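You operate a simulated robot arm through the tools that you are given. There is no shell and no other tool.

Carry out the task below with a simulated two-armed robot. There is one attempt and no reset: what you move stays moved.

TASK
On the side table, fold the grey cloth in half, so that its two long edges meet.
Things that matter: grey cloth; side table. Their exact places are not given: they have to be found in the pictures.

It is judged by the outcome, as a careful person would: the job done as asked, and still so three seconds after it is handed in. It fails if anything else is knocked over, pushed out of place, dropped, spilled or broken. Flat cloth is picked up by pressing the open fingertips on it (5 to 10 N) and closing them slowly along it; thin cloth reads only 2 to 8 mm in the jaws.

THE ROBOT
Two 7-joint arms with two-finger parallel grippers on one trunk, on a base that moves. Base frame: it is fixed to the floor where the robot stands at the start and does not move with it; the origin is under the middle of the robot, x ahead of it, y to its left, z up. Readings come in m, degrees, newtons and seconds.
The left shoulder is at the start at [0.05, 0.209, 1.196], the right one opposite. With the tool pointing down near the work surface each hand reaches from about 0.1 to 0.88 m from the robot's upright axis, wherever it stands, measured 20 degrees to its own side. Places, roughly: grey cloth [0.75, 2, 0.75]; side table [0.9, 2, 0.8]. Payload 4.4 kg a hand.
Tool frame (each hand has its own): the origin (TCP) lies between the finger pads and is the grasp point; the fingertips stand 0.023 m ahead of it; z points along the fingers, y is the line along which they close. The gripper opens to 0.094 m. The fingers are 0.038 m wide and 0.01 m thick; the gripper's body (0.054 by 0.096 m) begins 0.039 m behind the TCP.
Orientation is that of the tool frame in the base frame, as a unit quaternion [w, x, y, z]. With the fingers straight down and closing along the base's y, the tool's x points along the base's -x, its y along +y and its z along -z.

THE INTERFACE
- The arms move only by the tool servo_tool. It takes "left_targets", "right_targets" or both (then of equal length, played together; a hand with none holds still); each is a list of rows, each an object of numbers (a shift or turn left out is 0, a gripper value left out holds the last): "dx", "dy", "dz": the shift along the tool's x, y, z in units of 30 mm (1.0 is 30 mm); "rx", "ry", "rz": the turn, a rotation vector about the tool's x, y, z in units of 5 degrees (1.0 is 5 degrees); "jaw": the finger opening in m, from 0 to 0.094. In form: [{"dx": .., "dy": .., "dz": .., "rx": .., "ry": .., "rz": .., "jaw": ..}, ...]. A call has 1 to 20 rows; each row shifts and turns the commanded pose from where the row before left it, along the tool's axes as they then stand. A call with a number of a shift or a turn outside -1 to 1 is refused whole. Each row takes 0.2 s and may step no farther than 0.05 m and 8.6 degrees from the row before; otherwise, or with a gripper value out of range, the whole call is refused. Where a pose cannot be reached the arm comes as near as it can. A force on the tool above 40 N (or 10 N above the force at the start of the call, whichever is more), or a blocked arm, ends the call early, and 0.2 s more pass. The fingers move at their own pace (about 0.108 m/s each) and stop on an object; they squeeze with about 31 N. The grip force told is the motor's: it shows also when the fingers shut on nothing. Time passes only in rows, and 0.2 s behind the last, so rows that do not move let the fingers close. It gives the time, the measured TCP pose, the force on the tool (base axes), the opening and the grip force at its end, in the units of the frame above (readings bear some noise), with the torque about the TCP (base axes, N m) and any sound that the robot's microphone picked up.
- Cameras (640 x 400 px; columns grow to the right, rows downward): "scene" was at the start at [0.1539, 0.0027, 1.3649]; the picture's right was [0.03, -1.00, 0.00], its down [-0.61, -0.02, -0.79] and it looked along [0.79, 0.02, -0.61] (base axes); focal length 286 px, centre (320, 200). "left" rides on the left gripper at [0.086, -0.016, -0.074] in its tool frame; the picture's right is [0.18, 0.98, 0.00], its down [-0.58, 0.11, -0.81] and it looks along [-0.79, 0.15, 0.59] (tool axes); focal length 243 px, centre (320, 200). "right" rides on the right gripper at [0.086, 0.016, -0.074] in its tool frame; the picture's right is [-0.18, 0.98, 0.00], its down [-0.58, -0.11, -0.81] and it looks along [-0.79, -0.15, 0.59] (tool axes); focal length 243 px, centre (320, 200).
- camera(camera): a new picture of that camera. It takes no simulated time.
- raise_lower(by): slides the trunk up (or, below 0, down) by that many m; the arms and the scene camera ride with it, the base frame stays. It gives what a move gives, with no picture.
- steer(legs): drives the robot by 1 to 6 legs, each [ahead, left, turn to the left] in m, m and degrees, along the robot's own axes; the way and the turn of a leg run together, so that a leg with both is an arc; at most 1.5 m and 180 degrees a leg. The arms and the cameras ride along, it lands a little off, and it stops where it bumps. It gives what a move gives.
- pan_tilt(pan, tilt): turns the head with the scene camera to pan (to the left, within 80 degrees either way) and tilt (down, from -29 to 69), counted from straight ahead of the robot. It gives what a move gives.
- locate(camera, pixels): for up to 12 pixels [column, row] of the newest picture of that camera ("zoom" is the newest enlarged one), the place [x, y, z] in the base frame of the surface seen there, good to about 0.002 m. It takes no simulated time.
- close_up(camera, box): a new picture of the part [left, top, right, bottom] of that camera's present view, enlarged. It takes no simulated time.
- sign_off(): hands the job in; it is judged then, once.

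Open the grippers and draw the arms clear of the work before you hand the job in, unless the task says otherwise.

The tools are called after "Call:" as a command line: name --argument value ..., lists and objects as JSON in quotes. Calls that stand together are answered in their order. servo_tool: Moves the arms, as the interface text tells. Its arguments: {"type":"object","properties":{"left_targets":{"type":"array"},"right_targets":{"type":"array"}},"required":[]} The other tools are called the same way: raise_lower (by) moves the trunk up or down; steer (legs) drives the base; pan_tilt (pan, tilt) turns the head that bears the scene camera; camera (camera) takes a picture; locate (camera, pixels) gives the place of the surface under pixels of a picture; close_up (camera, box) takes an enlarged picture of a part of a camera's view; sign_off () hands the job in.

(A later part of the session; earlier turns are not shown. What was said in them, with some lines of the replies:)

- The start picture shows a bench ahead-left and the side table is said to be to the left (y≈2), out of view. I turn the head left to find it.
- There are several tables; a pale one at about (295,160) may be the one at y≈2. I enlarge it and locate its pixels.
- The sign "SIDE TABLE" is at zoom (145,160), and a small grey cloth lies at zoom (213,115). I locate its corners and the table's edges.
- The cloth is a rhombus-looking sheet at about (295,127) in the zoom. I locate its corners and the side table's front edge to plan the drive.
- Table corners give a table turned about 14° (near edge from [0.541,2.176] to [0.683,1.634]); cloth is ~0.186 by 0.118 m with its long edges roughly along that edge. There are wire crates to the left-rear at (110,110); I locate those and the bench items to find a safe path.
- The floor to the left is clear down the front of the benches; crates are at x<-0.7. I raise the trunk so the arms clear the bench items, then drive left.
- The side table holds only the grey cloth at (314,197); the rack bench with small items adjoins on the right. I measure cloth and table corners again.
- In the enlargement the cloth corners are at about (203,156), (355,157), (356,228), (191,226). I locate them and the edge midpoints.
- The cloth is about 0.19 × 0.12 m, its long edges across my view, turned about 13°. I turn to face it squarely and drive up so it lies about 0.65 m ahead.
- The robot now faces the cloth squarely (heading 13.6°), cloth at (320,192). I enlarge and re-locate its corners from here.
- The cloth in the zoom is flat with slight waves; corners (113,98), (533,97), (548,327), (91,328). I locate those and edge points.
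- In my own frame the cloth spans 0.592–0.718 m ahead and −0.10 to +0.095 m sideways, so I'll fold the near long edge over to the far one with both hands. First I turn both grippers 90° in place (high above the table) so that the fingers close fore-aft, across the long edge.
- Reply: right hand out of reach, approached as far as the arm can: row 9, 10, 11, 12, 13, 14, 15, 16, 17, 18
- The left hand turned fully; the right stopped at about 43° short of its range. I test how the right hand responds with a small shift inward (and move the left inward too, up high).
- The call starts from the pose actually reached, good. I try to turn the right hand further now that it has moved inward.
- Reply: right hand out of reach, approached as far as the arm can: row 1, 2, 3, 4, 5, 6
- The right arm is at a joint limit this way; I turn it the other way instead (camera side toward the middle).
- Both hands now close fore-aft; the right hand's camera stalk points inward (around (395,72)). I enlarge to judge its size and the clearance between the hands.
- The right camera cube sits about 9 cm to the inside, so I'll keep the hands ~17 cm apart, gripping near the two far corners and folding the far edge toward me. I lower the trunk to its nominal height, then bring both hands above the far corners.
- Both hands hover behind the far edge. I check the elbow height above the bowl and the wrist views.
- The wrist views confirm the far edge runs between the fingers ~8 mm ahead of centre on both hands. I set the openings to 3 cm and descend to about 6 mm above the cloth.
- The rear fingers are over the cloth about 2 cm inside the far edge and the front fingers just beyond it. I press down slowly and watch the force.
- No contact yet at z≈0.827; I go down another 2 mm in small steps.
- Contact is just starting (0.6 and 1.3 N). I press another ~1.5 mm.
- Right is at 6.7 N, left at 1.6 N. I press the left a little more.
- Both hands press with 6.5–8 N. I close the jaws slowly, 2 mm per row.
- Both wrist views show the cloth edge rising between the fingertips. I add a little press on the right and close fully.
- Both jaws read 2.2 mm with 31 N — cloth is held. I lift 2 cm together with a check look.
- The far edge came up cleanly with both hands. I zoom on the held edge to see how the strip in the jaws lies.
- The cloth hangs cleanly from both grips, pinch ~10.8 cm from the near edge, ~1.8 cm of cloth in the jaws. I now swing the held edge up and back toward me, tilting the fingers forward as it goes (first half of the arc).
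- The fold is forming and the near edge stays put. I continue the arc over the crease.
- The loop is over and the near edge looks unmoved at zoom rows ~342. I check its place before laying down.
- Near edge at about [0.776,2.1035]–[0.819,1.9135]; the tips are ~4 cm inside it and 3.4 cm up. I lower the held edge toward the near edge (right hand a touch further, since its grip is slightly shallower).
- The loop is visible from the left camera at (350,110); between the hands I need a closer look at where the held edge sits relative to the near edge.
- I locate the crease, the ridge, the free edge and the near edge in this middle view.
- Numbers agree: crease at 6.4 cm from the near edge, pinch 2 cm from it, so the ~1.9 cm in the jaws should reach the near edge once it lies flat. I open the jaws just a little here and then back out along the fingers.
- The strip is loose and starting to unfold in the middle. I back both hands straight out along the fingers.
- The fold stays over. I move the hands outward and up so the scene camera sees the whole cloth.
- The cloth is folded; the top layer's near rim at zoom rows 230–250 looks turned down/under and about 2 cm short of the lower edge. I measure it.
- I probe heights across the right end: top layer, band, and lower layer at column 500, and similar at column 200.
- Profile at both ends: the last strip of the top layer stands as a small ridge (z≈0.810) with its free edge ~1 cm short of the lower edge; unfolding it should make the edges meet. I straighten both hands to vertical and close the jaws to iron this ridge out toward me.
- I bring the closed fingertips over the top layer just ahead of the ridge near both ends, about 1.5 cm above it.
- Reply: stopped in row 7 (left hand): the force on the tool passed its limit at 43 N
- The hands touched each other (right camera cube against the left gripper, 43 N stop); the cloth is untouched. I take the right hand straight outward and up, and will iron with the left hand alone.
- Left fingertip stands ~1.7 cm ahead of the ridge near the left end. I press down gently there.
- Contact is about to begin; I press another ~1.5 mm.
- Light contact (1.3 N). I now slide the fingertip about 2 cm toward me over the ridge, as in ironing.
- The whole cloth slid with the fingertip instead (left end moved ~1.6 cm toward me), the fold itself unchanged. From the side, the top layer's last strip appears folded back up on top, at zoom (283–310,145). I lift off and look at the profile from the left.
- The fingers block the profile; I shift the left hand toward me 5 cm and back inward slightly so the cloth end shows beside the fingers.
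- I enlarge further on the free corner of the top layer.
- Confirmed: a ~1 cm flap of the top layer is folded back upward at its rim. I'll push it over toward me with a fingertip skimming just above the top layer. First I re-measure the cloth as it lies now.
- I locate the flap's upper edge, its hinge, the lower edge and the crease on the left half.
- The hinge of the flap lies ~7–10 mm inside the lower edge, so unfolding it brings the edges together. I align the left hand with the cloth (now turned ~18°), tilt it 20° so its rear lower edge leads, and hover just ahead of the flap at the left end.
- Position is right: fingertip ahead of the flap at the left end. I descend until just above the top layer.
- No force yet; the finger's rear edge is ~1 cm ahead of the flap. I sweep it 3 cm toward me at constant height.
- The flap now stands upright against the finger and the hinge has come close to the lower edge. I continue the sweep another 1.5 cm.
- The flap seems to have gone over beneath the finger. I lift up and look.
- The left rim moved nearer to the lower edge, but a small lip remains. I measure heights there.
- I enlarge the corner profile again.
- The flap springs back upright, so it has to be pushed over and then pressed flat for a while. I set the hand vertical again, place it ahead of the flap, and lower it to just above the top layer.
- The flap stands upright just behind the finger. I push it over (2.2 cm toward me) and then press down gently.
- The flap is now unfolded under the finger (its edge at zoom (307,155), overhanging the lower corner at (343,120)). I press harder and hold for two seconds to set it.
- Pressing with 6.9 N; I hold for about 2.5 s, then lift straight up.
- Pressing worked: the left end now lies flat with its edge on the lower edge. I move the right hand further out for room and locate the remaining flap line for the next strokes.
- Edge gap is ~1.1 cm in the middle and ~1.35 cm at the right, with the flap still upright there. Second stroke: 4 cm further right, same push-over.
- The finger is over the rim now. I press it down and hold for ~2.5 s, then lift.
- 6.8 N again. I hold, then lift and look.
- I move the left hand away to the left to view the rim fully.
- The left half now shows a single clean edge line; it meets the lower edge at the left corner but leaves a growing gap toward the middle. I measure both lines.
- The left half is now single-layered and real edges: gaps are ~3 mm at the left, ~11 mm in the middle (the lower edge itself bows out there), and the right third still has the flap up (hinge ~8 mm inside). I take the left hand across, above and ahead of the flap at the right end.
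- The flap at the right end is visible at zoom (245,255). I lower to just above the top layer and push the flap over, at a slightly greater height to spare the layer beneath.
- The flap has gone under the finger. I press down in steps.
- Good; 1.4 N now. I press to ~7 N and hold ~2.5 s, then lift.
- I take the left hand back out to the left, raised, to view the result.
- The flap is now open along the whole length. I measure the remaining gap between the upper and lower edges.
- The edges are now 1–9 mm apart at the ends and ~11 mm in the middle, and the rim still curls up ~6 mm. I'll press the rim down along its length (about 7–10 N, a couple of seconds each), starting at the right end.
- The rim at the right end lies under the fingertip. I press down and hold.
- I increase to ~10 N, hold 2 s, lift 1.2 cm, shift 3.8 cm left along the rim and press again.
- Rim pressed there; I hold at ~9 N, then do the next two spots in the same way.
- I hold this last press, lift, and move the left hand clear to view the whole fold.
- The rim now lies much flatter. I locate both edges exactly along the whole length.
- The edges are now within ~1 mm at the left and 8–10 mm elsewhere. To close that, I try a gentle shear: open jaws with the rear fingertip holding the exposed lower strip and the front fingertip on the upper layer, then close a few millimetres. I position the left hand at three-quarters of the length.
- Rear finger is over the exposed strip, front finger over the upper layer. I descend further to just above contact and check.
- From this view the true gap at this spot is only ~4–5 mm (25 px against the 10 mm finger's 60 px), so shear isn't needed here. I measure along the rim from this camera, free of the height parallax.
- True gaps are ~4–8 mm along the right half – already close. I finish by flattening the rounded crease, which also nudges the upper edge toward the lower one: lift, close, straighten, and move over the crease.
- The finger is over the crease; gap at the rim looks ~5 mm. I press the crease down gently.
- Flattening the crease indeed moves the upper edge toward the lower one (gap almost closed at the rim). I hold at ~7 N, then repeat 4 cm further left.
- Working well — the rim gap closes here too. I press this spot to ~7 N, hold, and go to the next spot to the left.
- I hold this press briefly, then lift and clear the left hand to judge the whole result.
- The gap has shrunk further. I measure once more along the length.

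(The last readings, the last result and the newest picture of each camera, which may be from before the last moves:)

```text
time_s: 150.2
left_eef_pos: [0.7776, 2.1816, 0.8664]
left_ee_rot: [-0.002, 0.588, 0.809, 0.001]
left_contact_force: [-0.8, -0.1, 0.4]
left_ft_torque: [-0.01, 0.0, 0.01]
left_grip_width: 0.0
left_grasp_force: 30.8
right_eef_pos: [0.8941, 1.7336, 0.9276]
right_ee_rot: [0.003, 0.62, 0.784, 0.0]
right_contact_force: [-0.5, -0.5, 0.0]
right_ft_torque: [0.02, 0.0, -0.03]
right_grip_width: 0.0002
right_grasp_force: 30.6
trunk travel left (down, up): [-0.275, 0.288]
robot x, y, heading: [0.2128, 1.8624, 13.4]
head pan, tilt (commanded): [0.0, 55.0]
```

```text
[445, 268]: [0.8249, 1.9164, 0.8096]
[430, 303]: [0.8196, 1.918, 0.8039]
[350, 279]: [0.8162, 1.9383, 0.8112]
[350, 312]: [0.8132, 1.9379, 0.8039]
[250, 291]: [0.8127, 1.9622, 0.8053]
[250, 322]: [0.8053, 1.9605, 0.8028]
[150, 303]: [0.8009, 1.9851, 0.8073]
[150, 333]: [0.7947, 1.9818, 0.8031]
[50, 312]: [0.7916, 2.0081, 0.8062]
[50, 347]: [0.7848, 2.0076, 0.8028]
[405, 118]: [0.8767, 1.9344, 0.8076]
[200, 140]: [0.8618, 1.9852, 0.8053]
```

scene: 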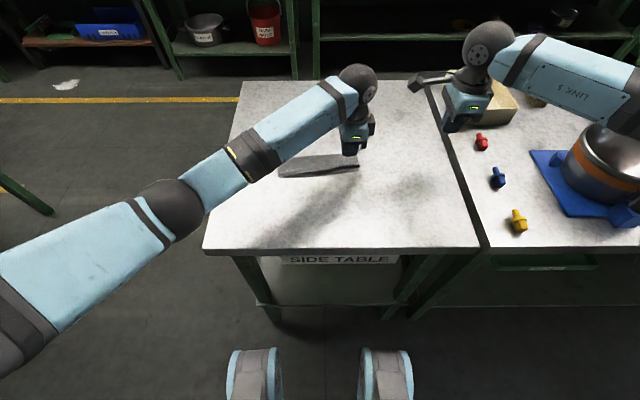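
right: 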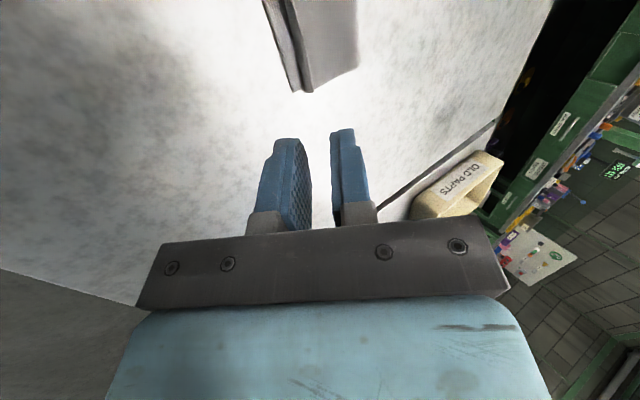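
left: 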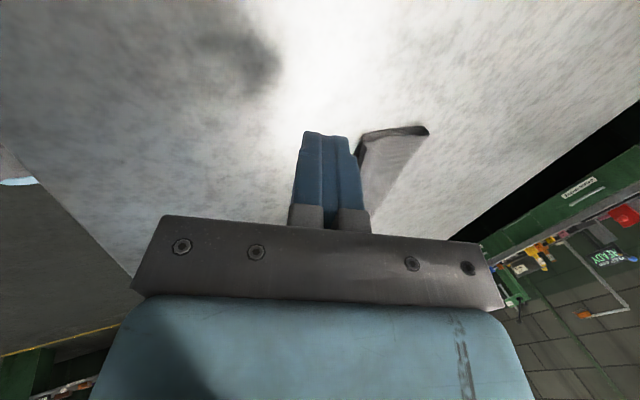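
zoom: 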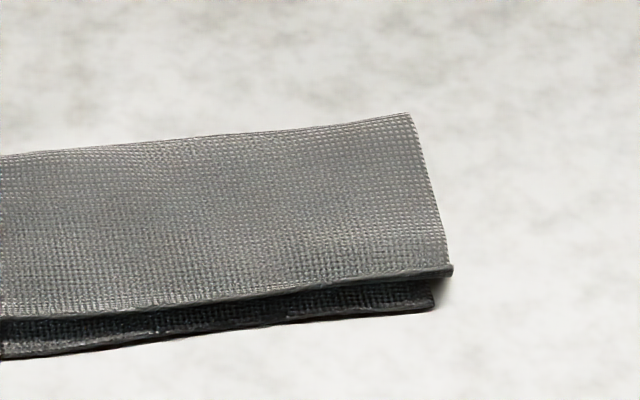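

All gaps are now about 3–8 mm with both layers lying neatly, so the fold is done. I open both grippers and draw the arms up and outward, clear of the work.

Call:
servo_tool --left_targets '[{"dz": -0.9}, {"dz": -0.9}, {"dz": -0.9}, {"dz": -0.9, "jaw": 0.09}, {"dz": -0.9, "dx": 0.5}, {"dx": 0.9}, {"dx": 0.9}, {}]' --right_targets '[{"dz": -0.9}, {"dz": -0.9}, {"dz": -0.9}, {"dz": -0.9, "jaw": 0.09}, {"dz": -0.9, "dx": -0.3}, {"dx": -0.5}, {"dx": -0.5}, {}]'

Call:
camera --camera "scene"

Call:
close_up --camera "scene" --box '[270, 135, 370, 185]'

```text
time_s: 152.0
left_eef_pos: [0.759, 2.2461, 1.0019]
left_ee_rot: [-0.002, 0.587, 0.809, 0.002]
left_contact_force: [0.2, -0.2, -0.1]
left_ft_torque: [-0.01, 0.02, 0.0]
left_grip_width: 0.09
left_grasp_force: 0.0
right_eef_pos: [0.9012, 1.6971, 1.0631]
right_ee_rot: [0.003, 0.62, 0.785, -0.001]
right_contact_force: [0.7, 0.3, -0.2]
right_ft_torque: [-0.02, -0.01, 0.02]
right_grip_width: 0.0902
right_grasp_force: 0.0
trunk travel left (down, up): [-0.275, 0.288]
robot x, y, heading: [0.2095, 1.8684, 13.2]
head pan, tilt (commanded): [0.0, 55.0]
```

```text
taken
```

scene: 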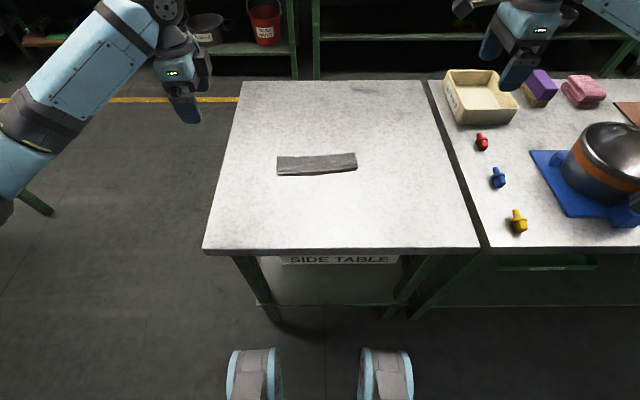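

```text
6.40 times, centred on (320, 160) of scene
```

zoom: 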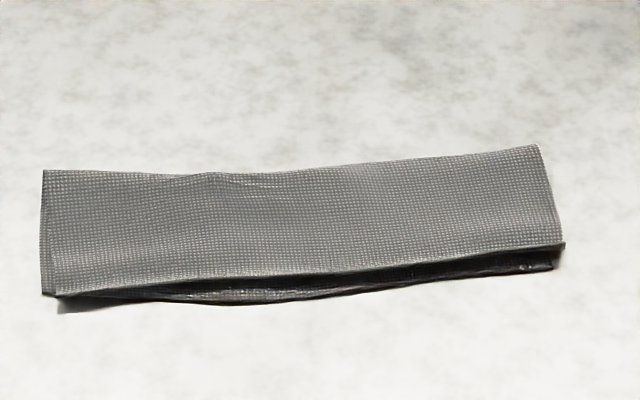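

The cloth lies folded in half at (316,164) with its long edges together. The bench items look undisturbed, the grippers are open and the arms are clear, so I hand the job in.

Call:
sign_off

```text
The job is handed in.
```

The grey cloth on the side table is folded in half lengthwise, and I've handed the job in.

- **Edges:** the two long edges meet closely but not exactly. At the left corner the upper edge runs a few millimetres past the lower one. Along the rest of the length it stops about 3–8 mm short.
- **Flatness:** the upper edge still curls up about 6 mm in places, and the crease is pressed down but still slightly rounded.
- **Position:** the cloth now lies turned a few degrees from where it started, because it slid on the table while I was pressing it flat.
- **Contact during the work:** my two hands bumped each other once, and that move stopped early. The cloth was not disturbed.
- **Surroundings:** in the final picture the items on the neighbouring bench look undisturbed. The grippers are open and the arms are raised clear of the table.
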